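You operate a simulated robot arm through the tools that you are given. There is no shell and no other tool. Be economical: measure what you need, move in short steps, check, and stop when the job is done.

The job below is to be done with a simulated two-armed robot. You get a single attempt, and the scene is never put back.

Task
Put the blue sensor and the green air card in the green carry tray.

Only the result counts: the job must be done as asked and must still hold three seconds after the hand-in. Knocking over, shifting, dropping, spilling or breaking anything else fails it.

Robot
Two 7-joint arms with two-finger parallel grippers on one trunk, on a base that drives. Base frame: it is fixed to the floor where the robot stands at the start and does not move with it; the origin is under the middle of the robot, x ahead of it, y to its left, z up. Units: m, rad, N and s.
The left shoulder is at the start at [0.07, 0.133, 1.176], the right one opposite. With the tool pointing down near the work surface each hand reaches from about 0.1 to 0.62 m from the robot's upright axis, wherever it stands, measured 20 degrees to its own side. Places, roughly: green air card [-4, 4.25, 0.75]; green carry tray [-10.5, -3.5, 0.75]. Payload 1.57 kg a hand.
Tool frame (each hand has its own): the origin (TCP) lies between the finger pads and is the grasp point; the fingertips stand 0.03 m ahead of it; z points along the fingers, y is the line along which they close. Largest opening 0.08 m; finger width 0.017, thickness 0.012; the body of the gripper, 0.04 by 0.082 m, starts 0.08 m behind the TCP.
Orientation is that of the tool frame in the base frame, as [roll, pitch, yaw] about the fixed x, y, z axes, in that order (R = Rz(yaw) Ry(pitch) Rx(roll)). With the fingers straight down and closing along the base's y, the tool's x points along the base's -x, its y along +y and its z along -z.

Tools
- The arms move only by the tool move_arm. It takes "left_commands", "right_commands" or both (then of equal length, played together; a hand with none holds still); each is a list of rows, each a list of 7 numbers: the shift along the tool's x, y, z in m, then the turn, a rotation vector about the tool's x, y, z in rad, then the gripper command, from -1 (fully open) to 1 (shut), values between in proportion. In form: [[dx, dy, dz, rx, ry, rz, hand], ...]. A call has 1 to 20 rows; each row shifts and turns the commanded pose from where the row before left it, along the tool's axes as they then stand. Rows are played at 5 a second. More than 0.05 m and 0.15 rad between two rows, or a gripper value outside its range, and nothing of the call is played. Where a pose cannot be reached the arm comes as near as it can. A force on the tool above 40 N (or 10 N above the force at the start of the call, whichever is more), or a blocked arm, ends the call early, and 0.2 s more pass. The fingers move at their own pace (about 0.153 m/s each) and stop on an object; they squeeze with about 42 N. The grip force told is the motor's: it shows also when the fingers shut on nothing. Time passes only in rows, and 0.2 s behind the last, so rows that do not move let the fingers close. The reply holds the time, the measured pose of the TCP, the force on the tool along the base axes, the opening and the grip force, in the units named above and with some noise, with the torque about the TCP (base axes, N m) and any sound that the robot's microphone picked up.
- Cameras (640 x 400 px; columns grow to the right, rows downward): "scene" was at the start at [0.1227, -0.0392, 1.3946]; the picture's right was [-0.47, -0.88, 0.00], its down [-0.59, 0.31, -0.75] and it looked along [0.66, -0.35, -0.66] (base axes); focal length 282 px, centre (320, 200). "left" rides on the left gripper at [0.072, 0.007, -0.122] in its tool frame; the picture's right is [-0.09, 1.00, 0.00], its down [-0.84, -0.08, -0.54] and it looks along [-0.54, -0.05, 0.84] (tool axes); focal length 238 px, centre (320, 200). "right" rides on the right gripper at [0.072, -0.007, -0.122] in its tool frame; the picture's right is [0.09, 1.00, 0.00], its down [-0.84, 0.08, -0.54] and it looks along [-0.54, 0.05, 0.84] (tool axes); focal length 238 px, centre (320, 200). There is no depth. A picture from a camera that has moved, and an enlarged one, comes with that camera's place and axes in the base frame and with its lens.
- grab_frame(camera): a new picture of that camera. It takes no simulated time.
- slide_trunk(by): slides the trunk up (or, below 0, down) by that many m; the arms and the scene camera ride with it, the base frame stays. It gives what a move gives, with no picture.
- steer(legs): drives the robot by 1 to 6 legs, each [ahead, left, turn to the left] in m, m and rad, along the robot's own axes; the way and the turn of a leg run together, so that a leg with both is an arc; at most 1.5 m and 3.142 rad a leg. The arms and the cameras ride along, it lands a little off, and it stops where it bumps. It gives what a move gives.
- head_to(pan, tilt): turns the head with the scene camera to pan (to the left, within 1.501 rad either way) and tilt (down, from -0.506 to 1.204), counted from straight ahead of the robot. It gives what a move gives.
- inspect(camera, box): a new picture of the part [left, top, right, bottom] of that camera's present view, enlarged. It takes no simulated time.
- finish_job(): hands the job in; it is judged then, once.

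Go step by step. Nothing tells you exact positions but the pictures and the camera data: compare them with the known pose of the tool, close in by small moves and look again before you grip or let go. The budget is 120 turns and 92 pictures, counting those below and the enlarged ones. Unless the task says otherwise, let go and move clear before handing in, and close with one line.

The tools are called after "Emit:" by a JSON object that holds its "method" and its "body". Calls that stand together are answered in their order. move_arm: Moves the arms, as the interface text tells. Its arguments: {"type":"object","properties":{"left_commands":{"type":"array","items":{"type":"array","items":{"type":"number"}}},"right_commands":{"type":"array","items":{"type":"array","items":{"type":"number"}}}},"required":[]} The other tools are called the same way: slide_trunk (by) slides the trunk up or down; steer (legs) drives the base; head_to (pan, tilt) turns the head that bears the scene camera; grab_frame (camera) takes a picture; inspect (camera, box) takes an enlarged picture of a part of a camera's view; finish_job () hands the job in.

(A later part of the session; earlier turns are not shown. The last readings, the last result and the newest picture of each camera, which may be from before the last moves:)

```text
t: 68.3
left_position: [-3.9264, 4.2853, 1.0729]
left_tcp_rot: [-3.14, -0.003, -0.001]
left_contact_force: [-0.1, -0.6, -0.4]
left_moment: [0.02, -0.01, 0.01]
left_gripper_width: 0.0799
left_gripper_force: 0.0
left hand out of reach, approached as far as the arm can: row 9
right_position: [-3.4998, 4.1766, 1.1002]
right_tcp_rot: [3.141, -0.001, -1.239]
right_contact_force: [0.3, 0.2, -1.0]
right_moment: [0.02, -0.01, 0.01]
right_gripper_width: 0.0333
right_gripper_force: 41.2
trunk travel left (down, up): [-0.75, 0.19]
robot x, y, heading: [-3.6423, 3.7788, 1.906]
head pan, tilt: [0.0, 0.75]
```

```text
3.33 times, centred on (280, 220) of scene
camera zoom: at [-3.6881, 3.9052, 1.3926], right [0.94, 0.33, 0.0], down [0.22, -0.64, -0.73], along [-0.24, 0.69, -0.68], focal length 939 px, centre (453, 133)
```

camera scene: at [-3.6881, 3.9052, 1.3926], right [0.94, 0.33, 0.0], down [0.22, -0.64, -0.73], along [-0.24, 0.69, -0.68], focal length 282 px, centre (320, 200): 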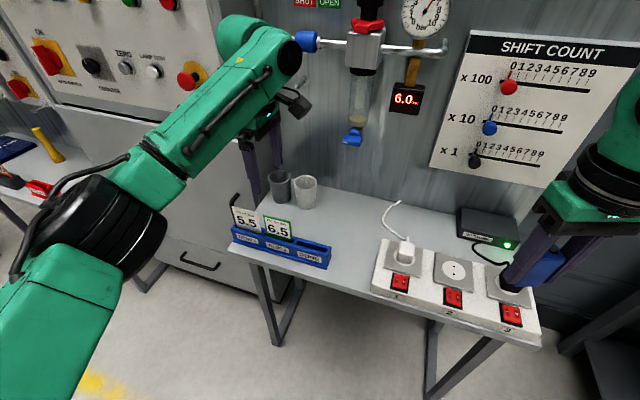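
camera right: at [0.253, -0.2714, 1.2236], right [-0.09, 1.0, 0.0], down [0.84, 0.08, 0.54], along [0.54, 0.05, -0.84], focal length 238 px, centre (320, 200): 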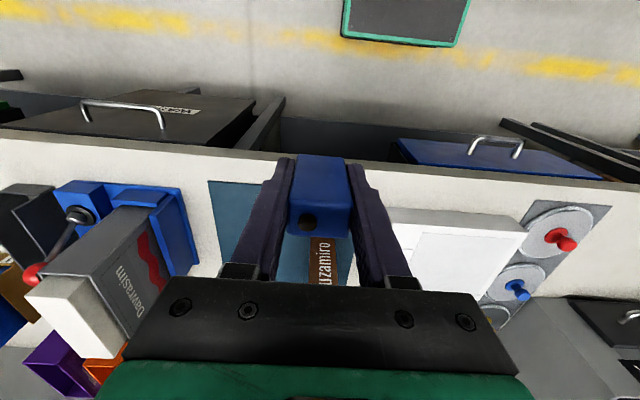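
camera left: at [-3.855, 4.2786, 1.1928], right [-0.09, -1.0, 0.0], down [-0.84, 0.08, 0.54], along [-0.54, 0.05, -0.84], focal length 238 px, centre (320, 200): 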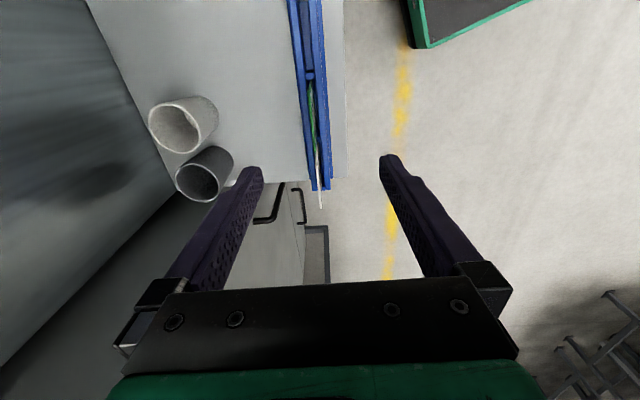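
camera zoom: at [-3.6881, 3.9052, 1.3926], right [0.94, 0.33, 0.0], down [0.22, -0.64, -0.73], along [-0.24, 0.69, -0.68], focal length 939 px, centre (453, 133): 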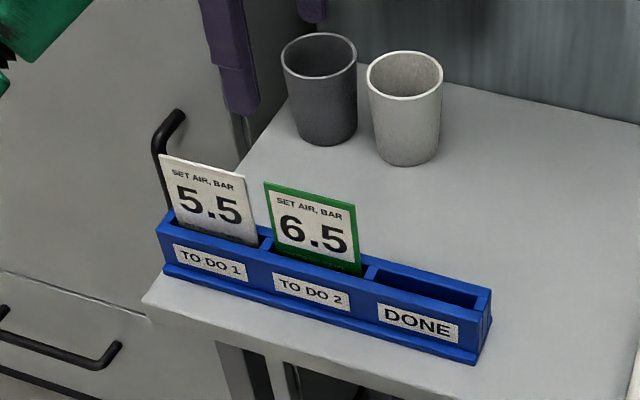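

The card's top edge lies along x at y≈4.293, centre x −3.927, top z≈0.92, rack top ≈0.85. I descend so the tips straddle the card just above the rack, then check.

Emit:
{"method": "move_arm", "body": {"left_commands": [[-0.001, -0.007, 0.03, 0, 0, 0, -1], [0, 0, 0.04, 0, 0, 0, -1], [0, 0, 0.04, 0, 0, 0, -1], [0, 0, 0.03, 0, 0, 0, -1], [0, 0, 0.027, 0, 0, 0, -1], [0, 0, 0, 0, 0, 0, -1]]}}

Emit:
{"method": "grab_frame", "body": {"camera": "left"}}

Emit:
{"method": "inspect", "body": {"camera": "scene", "box": [210, 160, 350, 280]}}

```text
t: 69.7
left_position: [-3.9253, 4.2931, 0.9045]
left_tcp_rot: [3.14, -0.001, 0.002]
left_contact_force: [-0.5, -0.6, 0.9]
left_moment: [-0.04, 0.01, 0.0]
left_gripper_width: 0.0801
left_gripper_force: 0.0
right_position: [-3.4997, 4.1762, 1.101]
right_tcp_rot: [-3.141, -0.001, -1.236]
right_contact_force: [0.7, 0.3, -1.2]
right_moment: [-0.02, -0.02, 0.03]
right_gripper_width: 0.0331
right_gripper_force: 41.6
trunk travel left (down, up): [-0.75, 0.19]
robot x, y, heading: [-3.6428, 3.7848, 1.903]
head pan, tilt: [0.0, 0.75]
```

```text
54 pictures are left
camera left: at [-3.8547, 4.2859, 1.0255], right [-0.09, -1.0, 0.0], down [-0.84, 0.08, 0.54], along [-0.54, 0.05, -0.84], focal length 238 px, centre (320, 200)
```

left: 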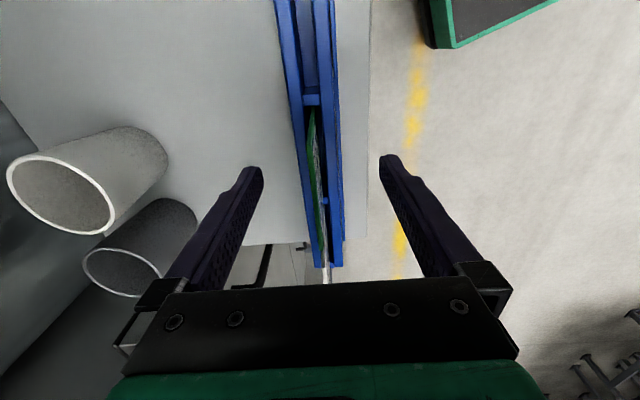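

```text
3.33 times, centred on (280, 220) of scene
camera zoom: at [-3.6874, 3.9057, 1.3925], right [0.94, 0.33, 0.0], down [0.22, -0.64, -0.73], along [-0.24, 0.69, -0.68], focal length 939 px, centre (453, 133)
```

zoom: 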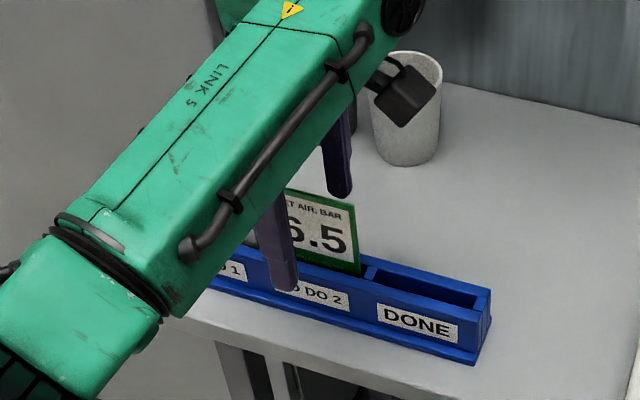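

The fingers straddle the card, centred. I close and lift gently.

Emit:
{"method": "move_arm", "body": {"left_commands": [[0, 0, 0, 0, 0, 0, 1], [0, 0, 0, 0, 0, 0, 1], [0, 0, 0, 0, 0, 0, 1], [0, 0, 0, 0, 0, 0, 1], [0, 0, -0.015, 0, 0, 0, 1], [0, 0, -0.02, 0, 0, 0, 1], [0, 0, -0.02, 0, 0, 0, 1], [0, 0, -0.03, 0, 0, 0, 1], [0, 0, -0.03, 0, 0, 0, 1]]}}

Emit:
{"method": "grab_frame", "body": {"camera": "left"}}

Emit:
{"method": "inspect", "body": {"camera": "scene", "box": [210, 130, 350, 280]}}

```text
t: 71.7
left_position: [-3.9276, 4.2938, 1.0206]
left_tcp_rot: [3.141, -0.002, -0.001]
left_contact_force: [0.7, -0.6, 0.2]
left_moment: [0.03, -0.02, -0.01]
left_gripper_width: 0.0022
left_gripper_force: 23.9
right_position: [-3.4989, 4.1762, 1.1015]
right_tcp_rot: [3.141, 0.0, -1.237]
right_contact_force: [0.0, 0.3, 0.2]
right_moment: [0.01, 0.03, 0.01]
right_gripper_width: 0.0333
right_gripper_force: 41.4
trunk travel left (down, up): [-0.75, 0.19]
robot x, y, heading: [-3.64, 3.7816, 1.905]
head pan, tilt: [0.0, 0.75]
```

```text
52 pictures are left
camera left: at [-3.8565, 4.2869, 1.1421], right [-0.09, -1.0, 0.0], down [-0.84, 0.08, 0.54], along [-0.54, 0.05, -0.84], focal length 238 px, centre (320, 200)
```

left: 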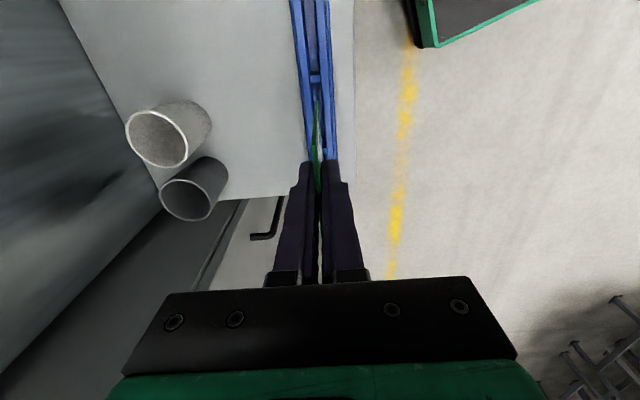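

```text
2.67 times, centred on (280, 205) of scene
camera zoom: at [-3.6884, 3.905, 1.3925], right [0.94, 0.33, 0.0], down [0.22, -0.64, -0.73], along [-0.24, 0.69, -0.68], focal length 751 px, centre (427, 187)
```

zoom: 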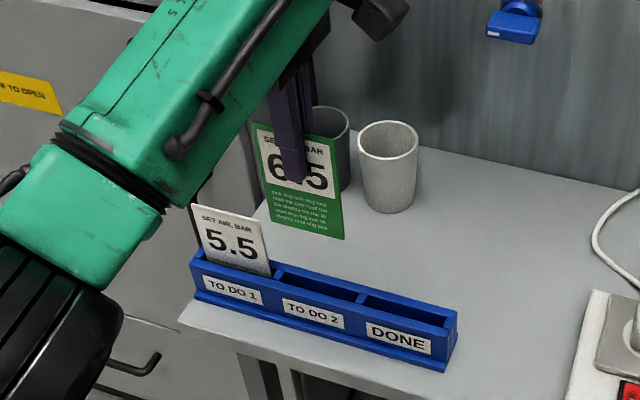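

The green card is out and firmly held, with the rack undisturbed. I raise it a bit more and draw the arm back, then back the robot away.

Emit:
{"method": "move_arm", "body": {"left_commands": [[0, 0, -0.04, 0, 0, 0, 1], [0, 0, -0.03, 0, 0, 0, 1], [0.01, 0.04, 0, 0, 0, 0, 1], [0.01, 0.04, 0, 0, 0, 0, 1], [0.01, 0.04, 0, 0, 0, 0, 1], [0.01, 0.04, 0, 0, 0, 0, 1], [0.01, 0.04, -0.01, 0, 0, 0, 1], [0.01, 0.03, -0.02, 0, 0, 0, 1], [0, 0, 0, 0, 0, 0, 1]]}}

Emit:
{"method": "steer", "body": {"legs": [[-0.6, 0, 0]]}}

Emit:
{"method": "head_to", "body": {"pan": 0.6, "tilt": 0.3}}

Emit:
{"method": "grab_frame", "body": {"camera": "scene"}}

```text
t: 73.7
left_position: [-3.8666, 4.0637, 1.1205]
left_tcp_rot: [-3.141, -0.003, 0.0]
left_contact_force: [0.2, 0.6, 0.0]
left_moment: [0.01, -0.02, 0.01]
left_gripper_width: 0.0022
left_gripper_force: 23.8
right_position: [-3.4998, 4.1776, 1.1011]
right_tcp_rot: [3.141, -0.001, -1.237]
right_contact_force: [-0.7, -0.7, -0.7]
right_moment: [-0.01, -0.02, 0.0]
right_gripper_width: 0.0332
right_gripper_force: 41.4
trunk travel left (down, up): [-0.75, 0.19]
robot x, y, heading: [-3.6422, 3.7806, 1.902]
head pan, tilt: [0.0, 0.75]
```

```text
t: 77.1
left_position: [-3.6703, 3.4983, 1.1212]
left_tcp_rot: [-3.141, -0.001, -0.005]
left_contact_force: [0.3, -0.2, 0.1]
left_moment: [-0.01, -0.02, 0.0]
left_gripper_width: 0.002
left_gripper_force: 23.7
right_position: [-3.3038, 3.6081, 1.1002]
right_tcp_rot: [-3.141, -0.002, -1.243]
right_contact_force: [0.5, -0.3, 0.5]
right_moment: [0.01, 0.04, -0.01]
right_gripper_width: 0.0333
right_gripper_force: 41.6
trunk travel left (down, up): [-0.75, 0.19]
robot x, y, heading: [-3.4488, 3.2148, 1.902]
head pan, tilt: [0.0, 0.75]
```

```text
t: 78.1
left_position: [-3.6704, 3.4986, 1.12]
left_tcp_rot: [3.141, 0.0, -0.005]
left_contact_force: [0.1, 0.2, 0.0]
left_moment: [0.0, -0.05, -0.03]
left_gripper_width: 0.0019
left_gripper_force: 23.7
right_position: [-3.3014, 3.6097, 1.1005]
right_tcp_rot: [-3.141, 0.001, -1.245]
right_contact_force: [-0.5, -0.2, -1.1]
right_moment: [0.01, 0.0, 0.03]
right_gripper_width: 0.033
right_gripper_force: 41.4
trunk travel left (down, up): [-0.75, 0.19]
robot x, y, heading: [-3.4444, 3.2132, 1.9]
head pan, tilt: [0.6, 0.3]
```

```text
50 pictures are left
camera scene: at [-3.5401, 3.3166, 1.4328], right [0.6, 0.8, 0.0], down [0.24, -0.18, -0.95], along [-0.76, 0.57, -0.3], focal length 282 px, centre (320, 200)
```

scene: 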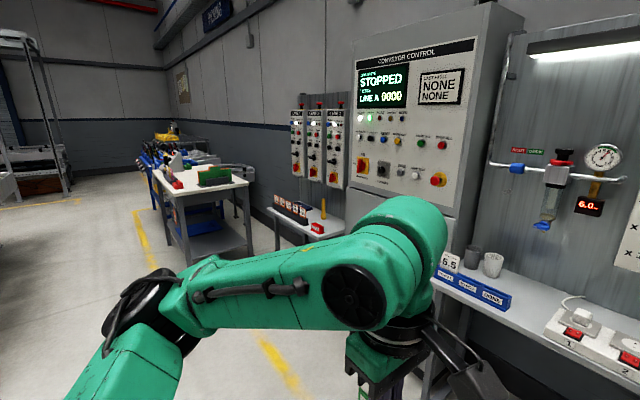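

Both items are held. I slide left into the gap between conveyors and turn left toward the tray's direction to look for a route.

Emit:
{"method": "steer", "body": {"legs": [[0, 0.85, 0], [0, 0, 1.87]]}}

Emit:
{"method": "head_to", "body": {"pan": 0.0, "tilt": 0.2}}

Emit:
{"method": "grab_frame", "body": {"camera": "scene"}}

```text
t: 87.0
left_position: [-4.4574, 2.6521, 1.1204]
left_tcp_rot: [3.14, 0.0, 1.846]
left_contact_force: [-0.2, -0.3, -0.2]
left_moment: [0.01, 0.02, 0.02]
left_gripper_width: 0.0019
left_gripper_force: 23.5
right_position: [-4.6671, 2.9756, 1.1002]
right_tcp_rot: [-3.141, 0.0, 0.609]
right_contact_force: [-0.6, 1.6, -0.9]
right_moment: [0.0, -0.03, 0.01]
right_gripper_width: 0.0331
right_gripper_force: 41.2
trunk travel left (down, up): [-0.75, 0.19]
robot x, y, heading: [-4.247, 2.9424, -2.535]
head pan, tilt: [0.6, 0.3]
```

```text
t: 88.0
left_position: [-4.4583, 2.6501, 1.1202]
left_tcp_rot: [3.141, -0.001, 1.846]
left_contact_force: [0.4, 0.2, -0.9]
left_moment: [0.01, 0.0, 0.01]
left_gripper_width: 0.0022
left_gripper_force: 24.0
right_position: [-4.6668, 2.9753, 1.0998]
right_tcp_rot: [-3.141, 0.0, 0.609]
right_contact_force: [-1.2, -0.4, -0.8]
right_moment: [-0.01, -0.02, 0.01]
right_gripper_width: 0.0331
right_gripper_force: 41.0
trunk travel left (down, up): [-0.75, 0.19]
robot x, y, heading: [-4.2425, 2.9437, -2.534]
head pan, tilt: [0.0, 0.201]
```

```text
49 pictures are left
camera scene: at [-4.3651, 2.8628, 1.4421], right [-0.57, 0.82, 0.0], down [0.16, 0.11, -0.98], along [-0.8, -0.56, -0.2], focal length 282 px, centre (320, 200)
```

scene: 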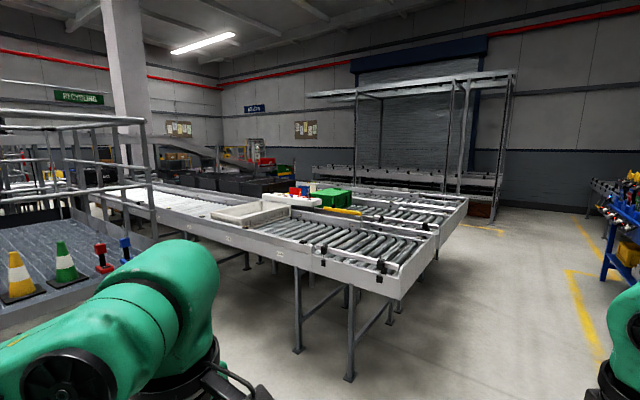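

A line of conveyors blocks the straight way; the tray projects to about column 264, row 167 in the far background. I zoom in there.

Emit:
{"method": "inspect", "body": {"camera": "scene", "box": [140, 110, 400, 250]}}

Emit:
{"method": "inspect", "body": {"camera": "scene", "box": [0, 100, 180, 260]}}

```text
2.46 times, centred on (270, 180) of scene
camera zoom: at [-4.3651, 2.8628, 1.4421], right [-0.57, 0.82, 0.0], down [0.16, 0.11, -0.98], along [-0.8, -0.56, -0.2], focal length 694 px, centre (443, 249)
```

zoom: 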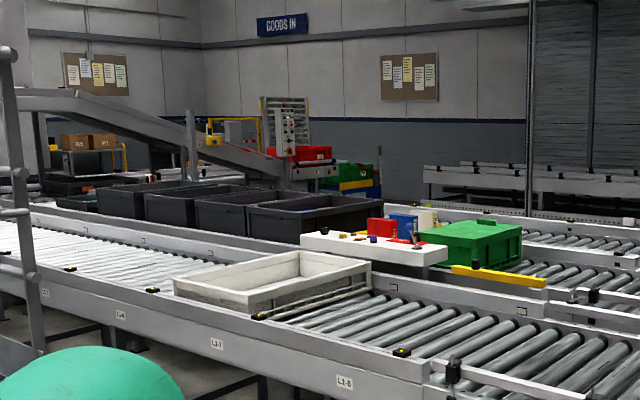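

```text
2.50 times, centred on (90, 180) of scene
camera zoom: at [-4.3651, 2.8628, 1.4421], right [-0.57, 0.82, 0.0], down [0.16, 0.11, -0.98], along [-0.8, -0.56, -0.2], focal length 704 px, centre (895, 250)
```

zoom: 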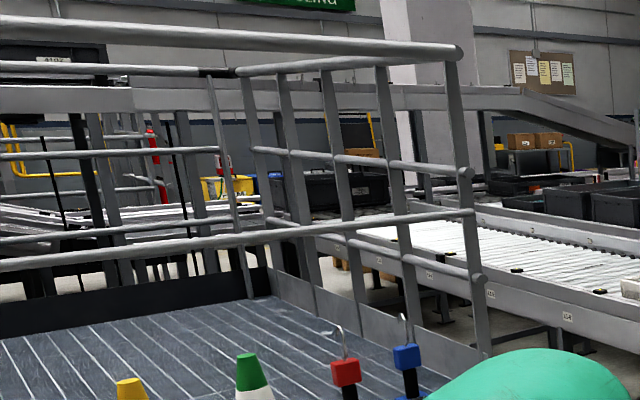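

I see a corridor about 1.2 m wide along y≈3.1 between the conveyor's north side and the blue tool table. I face west and drive partway along it, then look again.

Emit:
{"method": "steer", "body": {"legs": [[0, 0, -0.607], [0, -0.13, 0], [1.5, 0, 0]]}}

Emit:
{"method": "grab_frame", "body": {"camera": "scene"}}

```text
t: 98.0
left_position: [-6.1003, 2.9589, 1.1212]
left_tcp_rot: [3.141, 0.002, 1.237]
left_contact_force: [-0.6, -1.0, 0.5]
left_moment: [0.0, -0.02, -0.02]
left_gripper_width: 0.0021
left_gripper_force: 23.7
right_position: [-6.0856, 3.3439, 1.1003]
right_tcp_rot: [3.142, 0.001, -0.004]
right_contact_force: [0.2, -0.2, -0.4]
right_moment: [-0.02, -0.01, 0.02]
right_gripper_width: 0.0332
right_gripper_force: 41.2
trunk travel left (down, up): [-0.75, 0.19]
robot x, y, heading: [-5.7563, 3.0777, 3.141]
head pan, tilt: [0.0, 0.201]
```

```text
46 pictures are left
camera scene: at [-5.9026, 3.0777, 1.4422], right [0.0, 1.0, 0.0], down [0.2, 0.0, -0.98], along [-0.98, 0.0, -0.2], focal length 282 px, centre (320, 200)
```

scene: 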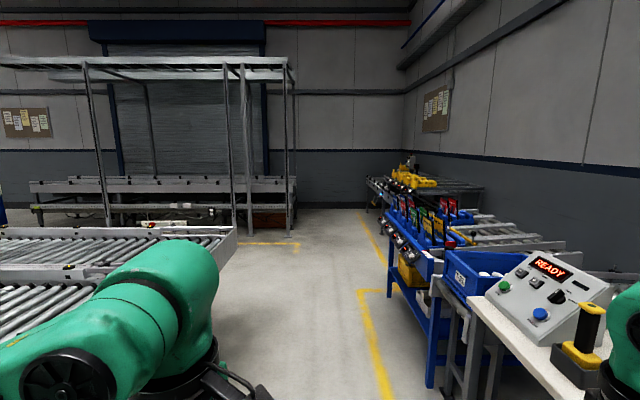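

The corridor is clear; past x≈-7.7 an aisle opens to the south, with another conveyor at x≈-10. I drive to x≈-8.8 and turn left to look down it.

Emit:
{"method": "steer", "body": {"legs": [[0.2, 0.08, 0], [1.4, 0, 0], [1.4, 0, 0], [0, 0, 1.571]]}}

Emit:
{"method": "grab_frame", "body": {"camera": "scene"}}

```text
t: 116.7
left_position: [-8.6254, 2.641, 1.1197]
left_tcp_rot: [-3.141, -0.001, 2.826]
left_contact_force: [0.6, -0.3, -1.5]
left_moment: [0.02, 0.02, 0.02]
left_gripper_width: 0.002
left_gripper_force: 24.1
right_position: [-9.0089, 2.648, 1.1001]
right_tcp_rot: [3.141, 0.0, 1.589]
right_contact_force: [-0.3, 0.3, 0.3]
right_moment: [-0.01, -0.01, 0.0]
right_gripper_width: 0.0333
right_gripper_force: 41.4
trunk travel left (down, up): [-0.75, 0.19]
robot x, y, heading: [-8.7488, 2.9817, -1.558]
head pan, tilt: [0.0, 0.201]
```

```text
45 pictures are left
camera scene: at [-8.7479, 2.8374, 1.4422], right [-1.0, -0.02, 0.0], down [0.0, 0.2, -0.98], along [0.02, -0.98, -0.2], focal length 282 px, centre (320, 200)
```

scene: 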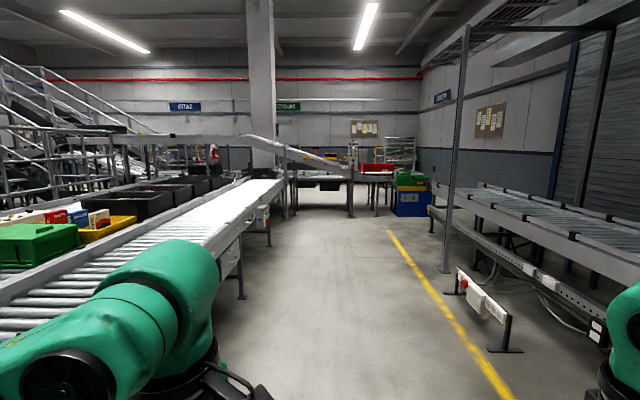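

The aisle is clear to the south; the tray projects onto the stack of blue/yellow/green bins at column ~404. I zoom there.

Emit:
{"method": "inspect", "body": {"camera": "scene", "box": [330, 130, 450, 225]}}

```text
4.21 times, centred on (390, 178) of scene
camera zoom: at [-8.7479, 2.8374, 1.4422], right [-1.0, -0.02, 0.0], down [0.0, 0.2, -0.98], along [0.02, -0.98, -0.2], focal length 1186 px, centre (25, 295)
```

zoom: 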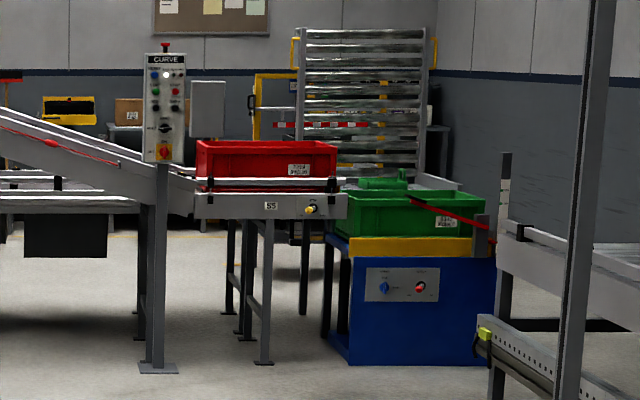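

The green box with a handle on the blue machine matches. I drive down the aisle to about [-9.2, -1.0] for a better look.

Emit:
{"method": "steer", "body": {"legs": [[1.5, -0.4, 0], [1.5, 0, 0], [1.0, 0, 0]]}}

Emit:
{"method": "head_to", "body": {"pan": -0.3, "tilt": 0.3}}

Emit:
{"method": "grab_frame", "body": {"camera": "scene"}}

Emit:
{"method": "grab_frame", "body": {"camera": "left"}}

```text
refused: leg 1 is longer than a leg can be; nothing moved
```

```text
t: 117.5
left_position: [-8.6242, 2.6397, 1.1202]
left_tcp_rot: [-3.141, 0.0, 2.826]
left_contact_force: [-0.1, -0.5, -0.1]
left_moment: [-0.03, 0.0, 0.0]
left_gripper_width: 0.002
left_gripper_force: 23.7
right_position: [-9.0079, 2.6476, 1.1005]
right_tcp_rot: [-3.141, 0.001, 1.588]
right_contact_force: [-0.3, 0.0, -0.8]
right_moment: [-0.01, 0.01, 0.0]
right_gripper_width: 0.033
right_gripper_force: 41.1
trunk travel left (down, up): [-0.75, 0.19]
robot x, y, heading: [-8.7495, 2.9825, -1.553]
head pan, tilt: [-0.3, 0.3]
```

```text
43 pictures are left
camera scene: at [-8.7752, 2.8408, 1.4329], right [-0.96, 0.28, 0.0], down [0.08, 0.28, -0.96], along [-0.27, -0.92, -0.3], focal length 282 px, centre (320, 200)
```

scene: 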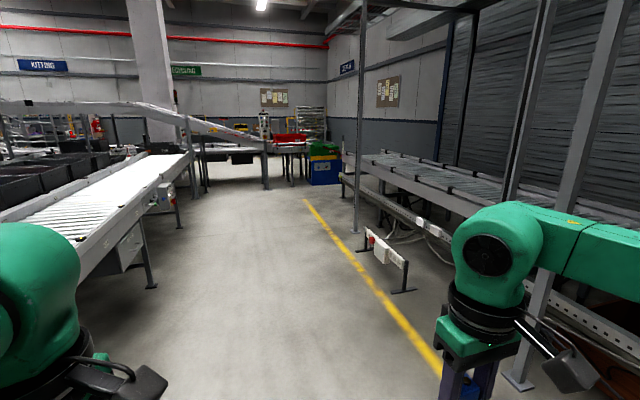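

```text
42 pictures are left
camera left: at [-8.6908, 2.6689, 1.2412], right [0.4, 0.92, 0.0], down [0.77, -0.33, 0.54], along [0.5, -0.22, -0.84], focal length 238 px, centre (320, 200)
```

left: 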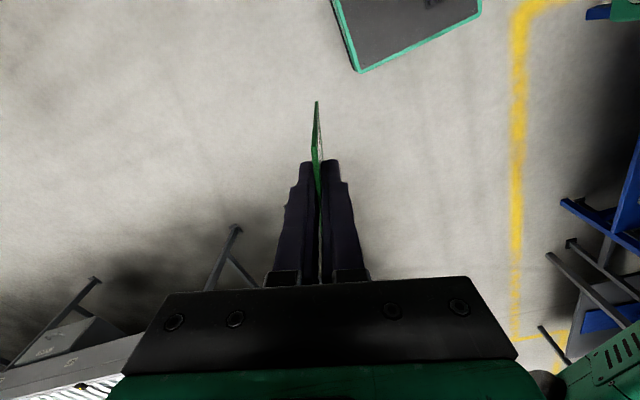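

The leg was slightly too long; I split it, staying a little further from the posts on the right.

Emit:
{"method": "steer", "body": {"legs": [[1.4, -0.2, 0], [1.4, 0, 0], [1.2, 0, 0]]}}

Emit:
{"method": "grab_frame", "body": {"camera": "scene"}}

```text
t: 136.8
left_position: [-8.7285, -1.3651, 1.1195]
left_tcp_rot: [-3.141, 0.0, 2.833]
left_contact_force: [-0.3, 0.4, -0.3]
left_moment: [0.01, -0.01, 0.01]
left_gripper_width: 0.0021
left_gripper_force: 23.0
right_position: [-9.113, -1.3601, 1.1014]
right_tcp_rot: [-3.141, -0.001, 1.595]
right_contact_force: [0.0, -0.1, -0.6]
right_moment: [0.04, 0.03, 0.03]
right_gripper_width: 0.0332
right_gripper_force: 41.3
trunk travel left (down, up): [-0.75, 0.19]
robot x, y, heading: [-8.8549, -1.0268, -1.544]
head pan, tilt: [-0.3, 0.3]
```

```text
41 pictures are left
camera scene: at [-8.8808, -1.1656, 1.4329], right [-0.96, 0.27, 0.0], down [0.08, 0.28, -0.96], along [-0.26, -0.92, -0.3], focal length 282 px, centre (320, 200)
```

scene: 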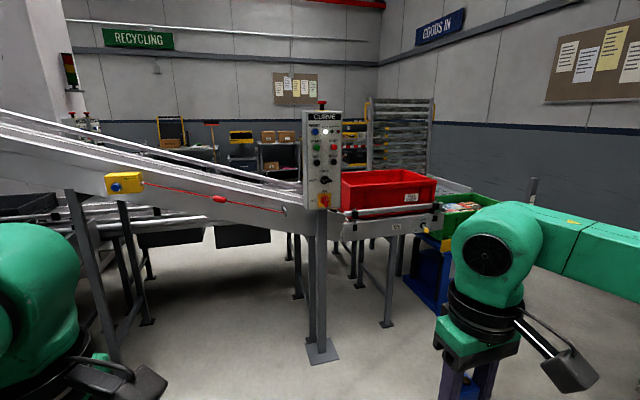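

The green bin is hidden behind my right arm. I turn the robot to face it.

Emit:
{"method": "steer", "body": {"legs": [[0, 0, -0.62]]}}

Emit:
{"method": "head_to", "body": {"pan": 0.0, "tilt": 0.35}}

Emit:
{"method": "grab_frame", "body": {"camera": "scene"}}

Emit:
{"method": "inspect", "body": {"camera": "scene", "box": [220, 110, 420, 260]}}

```text
t: 138.9
left_position: [-8.9493, -1.3746, 1.1199]
left_tcp_rot: [3.139, -0.001, 2.208]
left_contact_force: [0.6, -0.3, -0.2]
left_moment: [0.01, 0.03, -0.01]
left_gripper_width: 0.0021
left_gripper_force: 23.8
right_position: [-9.2602, -1.1462, 1.1011]
right_tcp_rot: [3.141, -0.001, 0.969]
right_contact_force: [-0.4, -0.2, -0.6]
right_moment: [0.03, -0.04, -0.01]
right_gripper_width: 0.0332
right_gripper_force: 41.5
trunk travel left (down, up): [-0.75, 0.19]
robot x, y, heading: [-8.8533, -1.028, -2.174]
head pan, tilt: [-0.3, 0.3]
```

```text
t: 139.7
left_position: [-8.9503, -1.3751, 1.1201]
left_tcp_rot: [-3.141, 0.002, 2.209]
left_contact_force: [0.1, -0.3, -1.0]
left_moment: [0.02, -0.02, -0.04]
left_gripper_width: 0.0022
left_gripper_force: 23.9
right_position: [-9.259, -1.1464, 1.1008]
right_tcp_rot: [-3.14, 0.0, 0.971]
right_contact_force: [0.0, -0.2, -0.6]
right_moment: [0.02, 0.04, 0.0]
right_gripper_width: 0.0332
right_gripper_force: 41.7
trunk travel left (down, up): [-0.75, 0.19]
robot x, y, heading: [-8.8575, -1.0288, -2.175]
head pan, tilt: [0.0, 0.351]
```

```text
40 pictures are left
camera scene: at [-8.9377, -1.144, 1.4282], right [-0.82, 0.57, 0.0], down [0.19, 0.28, -0.94], along [-0.53, -0.77, -0.34], focal length 282 px, centre (320, 200)
```

scene: 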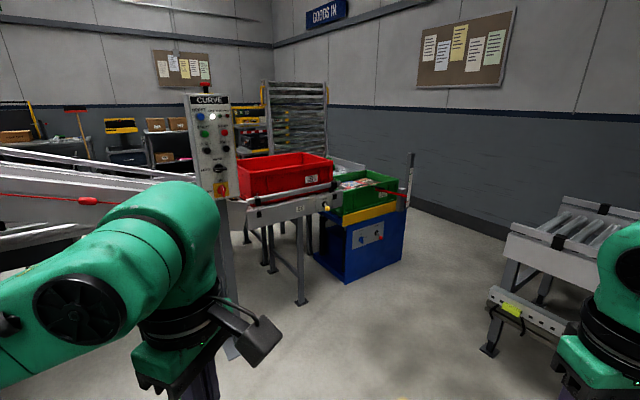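

```text
2.67 times, centred on (320, 185) of scene
camera zoom: at [-8.9377, -1.144, 1.4282], right [-0.82, 0.57, 0.0], down [0.19, 0.28, -0.94], along [-0.53, -0.77, -0.34], focal length 751 px, centre (320, 240)
```

zoom: 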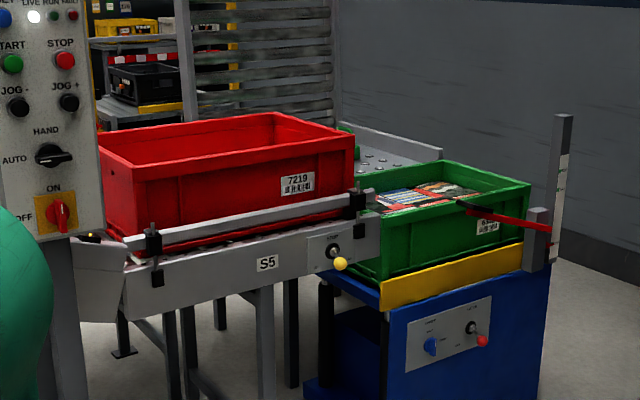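

That green crate is a filled tote at about [-10.1, -2.4]; the given tray spot lies behind it, where a green handle peeks out on a ball table. I raise the trunk for clearance and a better view.

Emit:
{"method": "slide_trunk", "body": {"by": 0.19}}

Emit:
{"method": "inspect", "body": {"camera": "scene", "box": [280, 130, 440, 240]}}

```text
t: 141.8
left_position: [-8.9506, -1.3757, 1.3096]
left_tcp_rot: [3.141, 0.0, 2.207]
left_contact_force: [0.3, 0.1, 0.0]
left_moment: [-0.01, -0.02, -0.03]
left_gripper_width: 0.002
left_gripper_force: 23.7
right_position: [-9.2588, -1.1464, 1.2912]
right_tcp_rot: [-3.141, 0.0, 0.969]
right_contact_force: [-0.2, 0.5, -0.7]
right_moment: [-0.02, 0.0, 0.0]
right_gripper_width: 0.0332
right_gripper_force: 41.5
trunk travel left (down, up): [-0.94, 0.0]
robot x, y, heading: [-8.8522, -1.028, -2.171]
head pan, tilt: [0.0, 0.351]
```

```text
3.64 times, centred on (360, 185) of scene
camera zoom: at [-8.9376, -1.1443, 1.6181], right [-0.83, 0.56, 0.0], down [0.19, 0.28, -0.94], along [-0.53, -0.77, -0.34], focal length 1025 px, centre (174, 254)
```

zoom: 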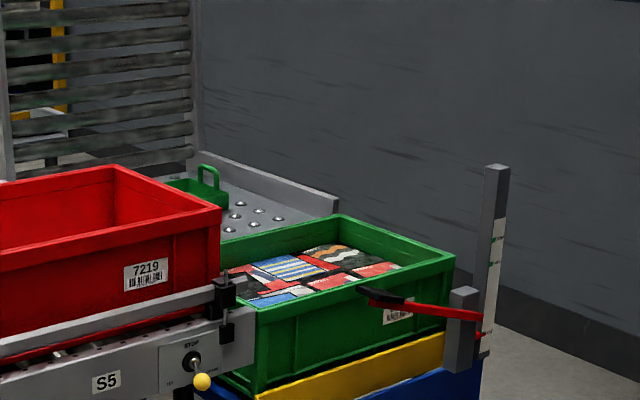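

Confirmed: the green carry tray with a handle sits on the ball table behind the tote. I'll go west through the slot (y≈-2.08) between the blue machine and the roller conveyor; first to its entrance, facing west.

Emit:
{"method": "steer", "body": {"legs": [[0, 0, -0.274], [1.35, 0, 0], [0, 0, -0.697]]}}

Emit:
{"method": "head_to", "body": {"pan": 0.0, "tilt": 0.7}}

Emit:
{"method": "grab_frame", "body": {"camera": "scene"}}

Emit:
{"method": "grab_frame", "body": {"camera": "left"}}

```text
t: 151.4
left_position: [-10.2457, -2.0211, 1.3103]
left_tcp_rot: [-3.141, 0.0, 1.23]
left_contact_force: [-0.6, -0.2, -0.8]
left_moment: [0.01, 0.02, 0.0]
left_gripper_width: 0.002
left_gripper_force: 23.8
right_position: [-10.2296, -1.6357, 1.2909]
right_tcp_rot: [-3.141, 0.0, -0.008]
right_contact_force: [0.4, 0.3, 0.1]
right_moment: [0.03, 0.01, 0.01]
right_gripper_width: 0.0331
right_gripper_force: 41.3
trunk travel left (down, up): [-0.94, 0.0]
robot x, y, heading: [-9.8991, -1.9015, 3.139]
head pan, tilt: [0.0, 0.351]
```

```text
t: 152.2
left_position: [-10.2456, -2.02, 1.3106]
left_tcp_rot: [3.141, 0.0, 1.229]
left_contact_force: [0.0, 0.1, -0.8]
left_moment: [0.01, 0.01, -0.02]
left_gripper_width: 0.0022
left_gripper_force: 23.9
right_position: [-10.2277, -1.6351, 1.2908]
right_tcp_rot: [3.141, 0.001, -0.006]
right_contact_force: [-0.3, 0.6, -0.9]
right_moment: [-0.01, 0.02, 0.01]
right_gripper_width: 0.0332
right_gripper_force: 41.6
trunk travel left (down, up): [-0.94, 0.0]
robot x, y, heading: [-9.903, -1.9022, 3.135]
head pan, tilt: [0.0, 0.7]
```

```text
37 pictures are left
camera scene: at [-10.0397, -1.9019, 1.5868], right [0.01, 1.0, 0.0], down [0.64, 0.0, -0.77], along [-0.77, 0.01, -0.64], focal length 282 px, centre (320, 200)
```

scene: 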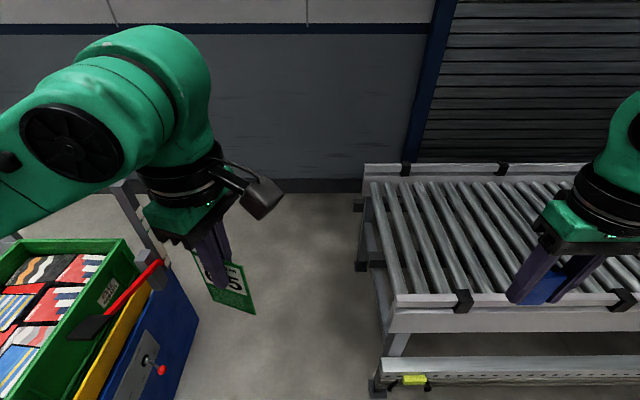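

```text
36 pictures are left
camera left: at [-10.2158, -1.9545, 1.4313], right [0.91, -0.42, 0.0], down [-0.35, -0.76, 0.54], along [-0.23, -0.49, -0.84], focal length 238 px, centre (320, 200)
```

left: 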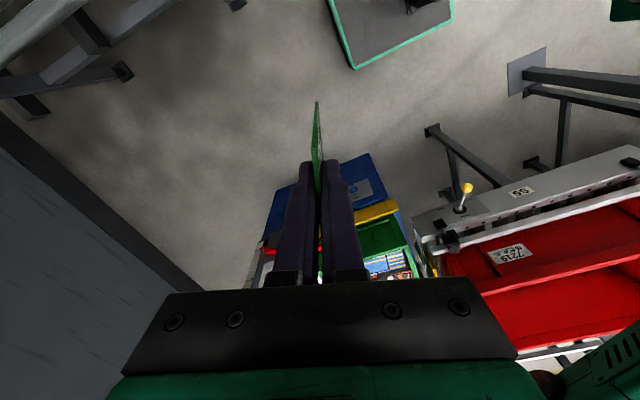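

The slot between y≈-2.35 and -1.65 fits the base (about 0.42 wide). I centre at y=-2.0, go through to x≈-11.35 and turn south.

Emit:
{"method": "steer", "body": {"legs": [[0, 0.1, 0], [1.0, 0, 0], [0.45, 0, 0], [0, 0, 1.575]]}}

Emit:
{"method": "head_to", "body": {"pan": 0.5, "tilt": 0.6}}

Emit:
{"method": "grab_frame", "body": {"camera": "scene"}}

```text
t: 164.2
left_position: [-11.2329, -2.3356, 1.3109]
left_tcp_rot: [-3.142, 0.0, 2.796]
left_contact_force: [-0.7, -0.1, 0.4]
left_moment: [-0.05, 0.01, 0.0]
left_gripper_width: 0.0019
left_gripper_force: 23.8
right_position: [-11.617, -2.3169, 1.2904]
right_tcp_rot: [3.141, 0.0, 1.559]
right_contact_force: [-0.2, -0.1, -1.2]
right_moment: [-0.02, 0.02, 0.03]
right_gripper_width: 0.0335
right_gripper_force: 40.8
trunk travel left (down, up): [-0.94, 0.0]
robot x, y, heading: [-11.344, -1.989, -1.586]
head pan, tilt: [0.0, 0.7]
```

```text
t: 165.2
left_position: [-11.2327, -2.3352, 1.3109]
left_tcp_rot: [3.14, -0.001, 2.796]
left_contact_force: [0.2, 0.1, -0.2]
left_moment: [-0.02, -0.02, 0.03]
left_gripper_width: 0.002
left_gripper_force: 23.6
right_position: [-11.6157, -2.3167, 1.2894]
right_tcp_rot: [-3.141, -0.001, 1.559]
right_contact_force: [0.1, -0.1, -1.1]
right_moment: [-0.01, -0.02, -0.02]
right_gripper_width: 0.033
right_gripper_force: 41.4
trunk travel left (down, up): [-0.94, 0.0]
robot x, y, heading: [-11.3476, -1.9929, -1.585]
head pan, tilt: [0.499, 0.6]
```

```text
35 pictures are left
camera scene: at [-11.3079, -2.1201, 1.5954], right [-0.88, -0.47, 0.0], down [-0.26, 0.5, -0.82], along [0.39, -0.73, -0.57], focal length 282 px, centre (320, 200)
```

scene: 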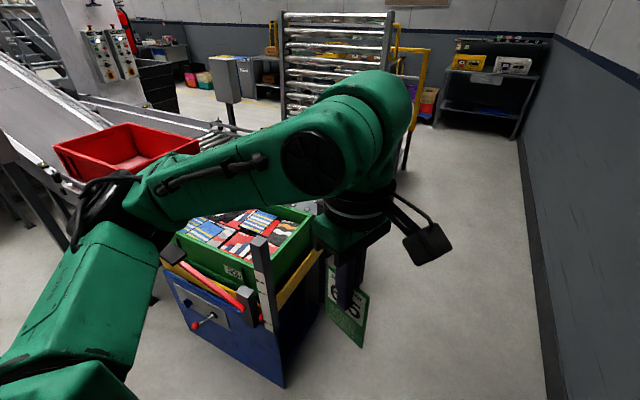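

The way south is clear between the machine (x≤-10.81) and the wall. I drive to y≈-3.2 and turn left to face the ball table.

Emit:
{"method": "steer", "body": {"legs": [[1.2, 0, 0], [0, 0, 1.585]]}}

Emit:
{"method": "head_to", "body": {"pan": 0.0, "tilt": 0.8}}

Emit:
{"method": "grab_frame", "body": {"camera": "scene"}}

```text
t: 175.1
left_position: [-11.0258, -3.0648, 1.3116]
left_tcp_rot: [-3.141, -0.002, -1.899]
left_contact_force: [0.6, 0.1, 0.1]
left_moment: [0.01, 0.0, -0.01]
left_gripper_width: 0.002
left_gripper_force: 24.2
right_position: [-11.0381, -3.4484, 1.2906]
right_tcp_rot: [-3.141, 0.0, -3.136]
right_contact_force: [-0.1, -0.1, -0.8]
right_moment: [0.02, 0.01, 0.04]
right_gripper_width: 0.0331
right_gripper_force: 41.6
trunk travel left (down, up): [-0.94, 0.0]
robot x, y, heading: [-11.3671, -3.1802, 0.006]
head pan, tilt: [0.499, 0.6]
```

```text
t: 176.0
left_position: [-11.0263, -3.0639, 1.3114]
left_tcp_rot: [3.141, 0.001, -1.901]
left_contact_force: [0.8, 0.8, -0.2]
left_moment: [-0.02, -0.02, -0.03]
left_gripper_width: 0.0023
left_gripper_force: 23.5
right_position: [-11.0369, -3.4469, 1.2904]
right_tcp_rot: [-3.141, 0.001, -3.137]
right_contact_force: [-0.6, 0.4, -0.8]
right_moment: [0.01, -0.01, 0.03]
right_gripper_width: 0.0334
right_gripper_force: 41.6
trunk travel left (down, up): [-0.94, 0.0]
robot x, y, heading: [-11.3721, -3.1831, 0.004]
head pan, tilt: [0.0, 0.799]
```

```text
34 pictures are left
camera scene: at [-11.2377, -3.1835, 1.5785], right [0.01, -1.0, 0.0], down [-0.72, 0.0, -0.7], along [0.7, 0.0, -0.72], focal length 282 px, centre (320, 200)
```

scene: 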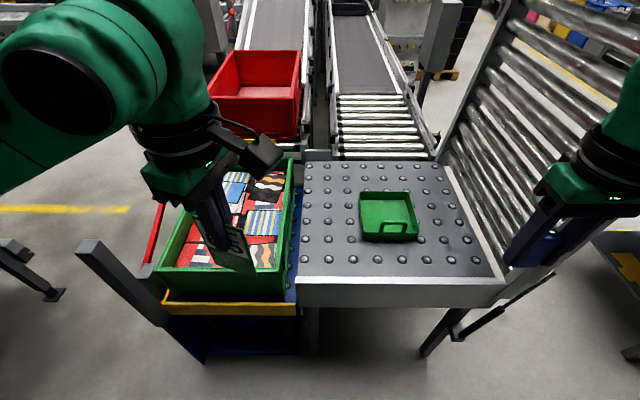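

The tray is in clear view at about [-10.55, -3.43] on the ball table, with a roller gate on its south side at y≈-3.76. I zoom in to measure the tray.

Emit:
{"method": "inspect", "body": {"camera": "scene", "box": [320, 150, 460, 290]}}

Emit:
{"method": "grab_frame", "body": {"camera": "right"}}

```text
2.86 times, centred on (390, 220) of scene
camera zoom: at [-11.2377, -3.1835, 1.5785], right [0.01, -1.0, 0.0], down [-0.72, 0.0, -0.7], along [0.7, 0.0, -0.72], focal length 805 px, centre (120, 143)
```

zoom: 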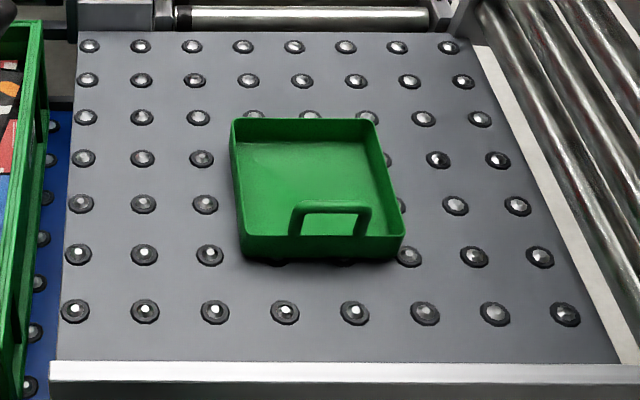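

```text
32 pictures are left
camera right: at [-11.1088, -3.4551, 1.4128], right [-0.1, 1.0, 0.0], down [0.84, 0.08, 0.54], along [0.54, 0.05, -0.84], focal length 238 px, centre (320, 200)
```

right: 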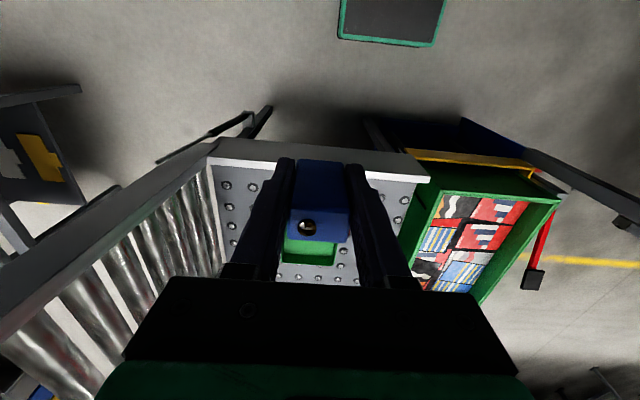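

The tray is about 0.19 m square, centred at [-10.58, -3.415], floor near z≈0.80. I'll put the sensor in its south half and the card in the north half; I drive close to the table and lower the trunk back.

Emit:
{"method": "steer", "body": {"legs": [[0.268, 0, 0]]}}

Emit:
{"method": "slide_trunk", "body": {"by": -0.19}}

Emit:
{"method": "grab_frame", "body": {"camera": "scene"}}

Emit:
{"method": "grab_frame", "body": {"camera": "right"}}

```text
t: 177.9
left_position: [-10.7622, -3.0614, 1.3119]
left_tcp_rot: [-3.137, 0.001, -1.898]
left_contact_force: [-0.7, -0.5, 0.0]
left_moment: [0.01, -0.06, -0.03]
left_gripper_width: 0.0022
left_gripper_force: 23.6
right_position: [-10.7752, -3.4473, 1.2915]
right_tcp_rot: [3.141, 0.001, -3.136]
right_contact_force: [-1.1, 0.4, 0.0]
right_moment: [0.01, 0.0, -0.03]
right_gripper_width: 0.0331
right_gripper_force: 41.7
trunk travel left (down, up): [-0.94, 0.0]
robot x, y, heading: [-11.099, -3.1833, 0.007]
head pan, tilt: [0.0, 0.799]
```

```text
t: 180.0
left_position: [-10.7594, -3.0618, 1.1208]
left_tcp_rot: [-3.142, 0.0, -1.899]
left_contact_force: [-0.2, 0.5, 0.7]
left_moment: [0.0, 0.01, 0.02]
left_gripper_width: 0.002
left_gripper_force: 24.1
right_position: [-10.772, -3.4467, 1.1014]
right_tcp_rot: [3.141, 0.001, -3.136]
right_contact_force: [0.3, 0.0, -1.1]
right_moment: [-0.01, 0.02, 0.02]
right_gripper_width: 0.033
right_gripper_force: 40.8
trunk travel left (down, up): [-0.75, 0.19]
robot x, y, heading: [-11.1044, -3.182, 0.006]
head pan, tilt: [0.0, 0.799]
```

```text
31 pictures are left
camera scene: at [-10.9707, -3.1823, 1.3885], right [0.01, -1.0, 0.0], down [-0.72, 0.0, -0.7], along [0.7, 0.0, -0.72], focal length 282 px, centre (320, 200)
```

scene: 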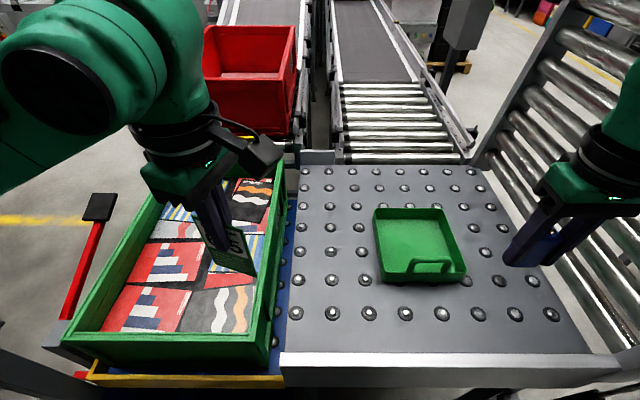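

```text
30 pictures are left
camera right: at [-10.8422, -3.4539, 1.2228], right [-0.1, 1.0, 0.0], down [0.84, 0.08, 0.54], along [0.54, 0.05, -0.84], focal length 238 px, centre (320, 200)
```

right: 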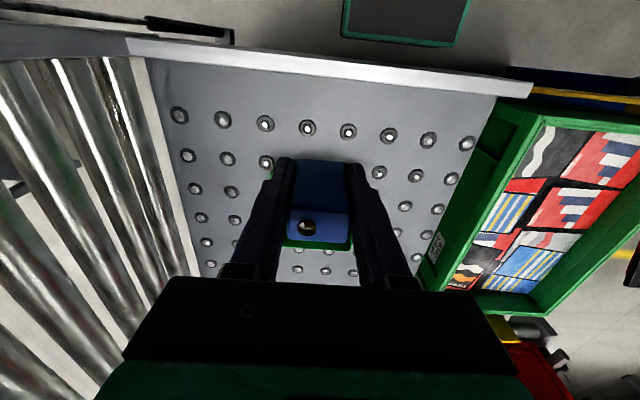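

Refined: tray about x −10.63…−10.44, y −3.52…−3.33, rim near z 0.81. I nudge 4 cm closer for reach and move the right hand over the tray's south half, still high.

Emit:
{"method": "steer", "body": {"legs": [[0.04, 0, 0]]}}

Emit:
{"method": "move_arm", "body": {"right_commands": [[-0.036, -0.004, 0, 0, 0, 0, 1], [-0.036, -0.004, 0, 0, 0, 0, 1], [-0.036, -0.004, 0, 0, 0, 0, 1], [-0.036, -0.004, 0, 0, 0, 0, 1], [-0.033, -0.004, 0.02, 0, 0, 0, 1], [0, 0, 0.04, 0, 0, 0, 1], [0, 0, 0.04, 0, 0, 0, 1], [0, 0, 0, 0, 0, 0, 1]]}}

Emit:
{"method": "grab_frame", "body": {"camera": "scene"}}

Emit:
{"method": "grab_frame", "body": {"camera": "right"}}

```text
t: 180.9
left_position: [-10.7254, -3.0621, 1.1219]
left_tcp_rot: [-3.134, 0.002, -1.899]
left_contact_force: [-0.9, 0.4, 0.8]
left_moment: [0.0, -0.06, 0.02]
left_gripper_width: 0.002
left_gripper_force: 23.2
right_position: [-10.7361, -3.4476, 1.1026]
right_tcp_rot: [3.14, 0.006, -3.136]
right_contact_force: [-0.6, -0.4, -0.3]
right_moment: [0.02, -0.06, 0.02]
right_gripper_width: 0.0333
right_gripper_force: 41.3
trunk travel left (down, up): [-0.75, 0.19]
robot x, y, heading: [-11.0664, -3.1837, 0.006]
head pan, tilt: [0.0, 0.799]
```

```text
t: 182.7
left_position: [-10.7193, -3.0635, 1.1216]
left_tcp_rot: [-3.141, 0.0, -1.899]
left_contact_force: [0.1, -0.3, 0.1]
left_moment: [0.03, -0.03, 0.01]
left_gripper_width: 0.0021
left_gripper_force: 23.4
right_position: [-10.554, -3.467, 1.0001]
right_tcp_rot: [3.141, 0.0, -3.137]
right_contact_force: [-0.2, 1.0, -0.8]
right_moment: [-0.03, 0.0, 0.02]
right_gripper_width: 0.0333
right_gripper_force: 41.1
trunk travel left (down, up): [-0.75, 0.19]
robot x, y, heading: [-11.0637, -3.1821, 0.009]
head pan, tilt: [0.0, 0.799]
```

```text
29 pictures are left
camera scene: at [-10.9307, -3.1821, 1.3885], right [0.01, -1.0, 0.0], down [-0.72, 0.0, -0.7], along [0.7, 0.0, -0.72], focal length 282 px, centre (320, 200)
```

scene: 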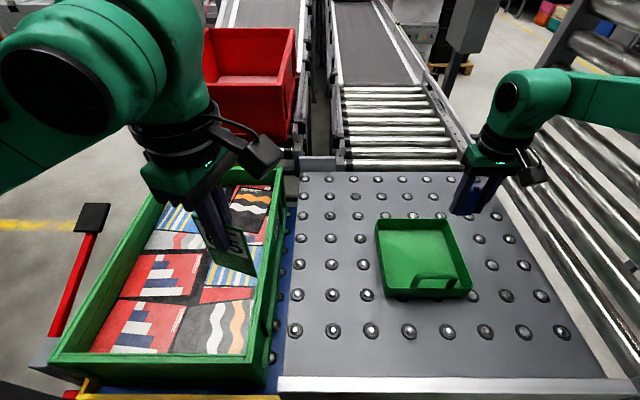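

```text
28 pictures are left
camera right: at [-10.6255, -3.4733, 1.1222], right [-0.1, 1.0, 0.0], down [0.84, 0.08, 0.54], along [0.54, 0.05, -0.84], focal length 238 px, centre (320, 200)
```

right: 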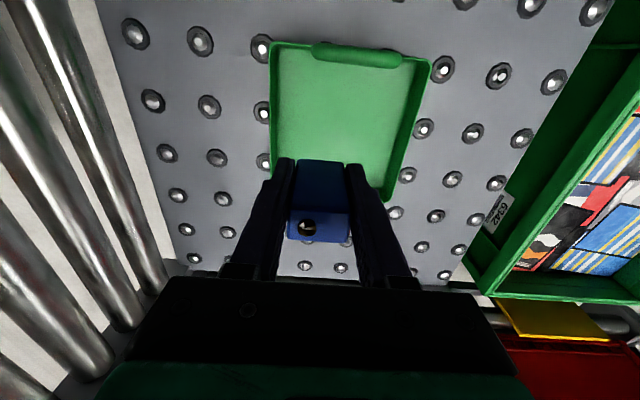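

The wrist view agrees: tray x −10.62…−10.435, y −3.525…−3.345, and the sensor hangs over its south half. I descend to just above the floor of the tray.

Emit:
{"method": "move_arm", "body": {"right_commands": [[0, 0, 0.04, 0, 0, 0, 1], [0, 0, 0.04, 0, 0, 0, 1], [0, 0, 0.04, 0, 0, 0, 1], [0, 0, 0.025, 0, 0, 0, 1], [0, 0, 0, 0, 0, 0, 1]]}}

Emit:
{"method": "grab_frame", "body": {"camera": "right"}}

Emit:
{"method": "inspect", "body": {"camera": "scene", "box": [350, 130, 530, 320]}}

```text
t: 183.9
left_position: [-10.7196, -3.0622, 1.1208]
left_tcp_rot: [-3.14, 0.0, -1.898]
left_contact_force: [-0.3, 1.1, 0.1]
left_moment: [-0.01, 0.01, -0.03]
left_gripper_width: 0.0021
left_gripper_force: 24.0
right_position: [-10.5644, -3.4612, 0.8622]
right_tcp_rot: [3.14, 0.002, -3.138]
right_contact_force: [0.5, -0.3, 0.1]
right_moment: [-0.05, -0.01, 0.01]
right_gripper_width: 0.0332
right_gripper_force: 41.3
right hand out of reach, approached as far as the arm can: row 4
trunk travel left (down, up): [-0.75, 0.19]
robot x, y, heading: [-11.0616, -3.1809, 0.012]
head pan, tilt: [0.0, 0.799]
```

```text
27 pictures are left
camera right: at [-10.6363, -3.4684, 0.9843], right [-0.1, 1.0, 0.0], down [0.84, 0.08, 0.54], along [0.54, 0.05, -0.84], focal length 238 px, centre (320, 200)
```

right: 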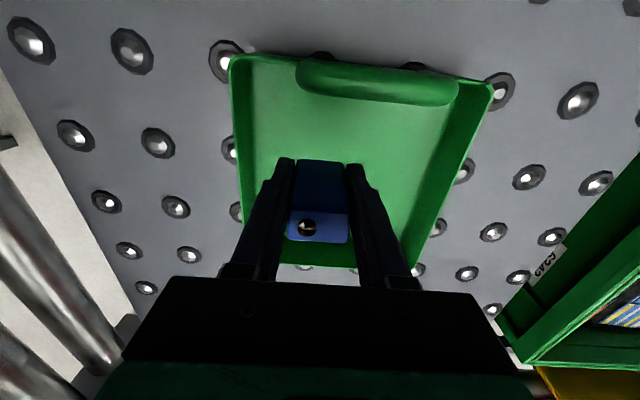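

```text
2.11 times, centred on (440, 225) of scene
camera zoom: at [-10.931, -3.1823, 1.3885], right [0.01, -1.0, 0.0], down [-0.72, 0.0, -0.7], along [0.7, 0.0, -0.72], focal length 593 px, centre (67, 147)
```

zoom: 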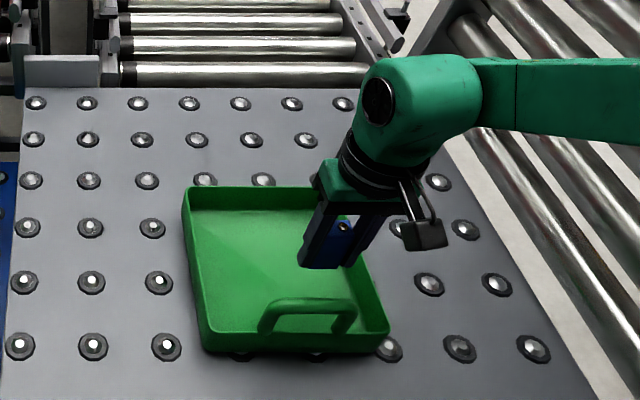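

The arm reaches its limit at z 0.862, and the tray rim re-triangulates to z≈0.79 (floor ≈0.755). I raise both hands 0.1, lower the trunk 0.1, and then descend again.

Emit:
{"method": "move_arm", "body": {"right_commands": [[0, 0, -0.035, 0, 0, 0, 1], [0, 0, -0.035, 0, 0, 0, 1], [0, 0, -0.035, 0, 0, 0, 1], [0, 0, 0, 0, 0, 0, 1]], "left_commands": [[0, 0, -0.035, 0, 0, 0, 1], [0, 0, -0.035, 0, 0, 0, 1], [0, 0, -0.03, 0, 0, 0, 1], [0, 0, 0, 0, 0, 0, 1]]}}

Emit:
{"method": "slide_trunk", "body": {"by": -0.1}}

```text
t: 184.9
left_position: [-10.7205, -3.0623, 1.2207]
left_tcp_rot: [3.141, 0.0, -1.9]
left_contact_force: [0.9, -0.4, -0.3]
left_moment: [-0.01, -0.01, 0.01]
left_gripper_width: 0.0019
left_gripper_force: 23.0
right_position: [-10.5664, -3.4608, 0.9674]
right_tcp_rot: [3.141, -0.004, -3.137]
right_contact_force: [-0.8, -0.2, -1.1]
right_moment: [-0.03, 0.0, 0.01]
right_gripper_width: 0.0331
right_gripper_force: 41.5
trunk travel left (down, up): [-0.75, 0.19]
robot x, y, heading: [-11.0645, -3.1851, 0.007]
head pan, tilt: [0.0, 0.799]
```

```text
t: 186.2
left_position: [-10.7205, -3.0631, 1.1201]
left_tcp_rot: [-3.14, 0.0, -1.898]
left_contact_force: [0.1, 1.0, -0.6]
left_moment: [-0.02, 0.0, -0.03]
left_gripper_width: 0.0021
left_gripper_force: 23.9
right_position: [-10.5652, -3.4617, 0.8673]
right_tcp_rot: [-3.141, -0.001, -3.136]
right_contact_force: [0.0, 0.3, -0.8]
right_moment: [-0.01, 0.04, 0.02]
right_gripper_width: 0.0329
right_gripper_force: 41.1
trunk travel left (down, up): [-0.65, 0.29]
robot x, y, heading: [-11.0628, -3.1807, 0.005]
head pan, tilt: [0.0, 0.799]
```

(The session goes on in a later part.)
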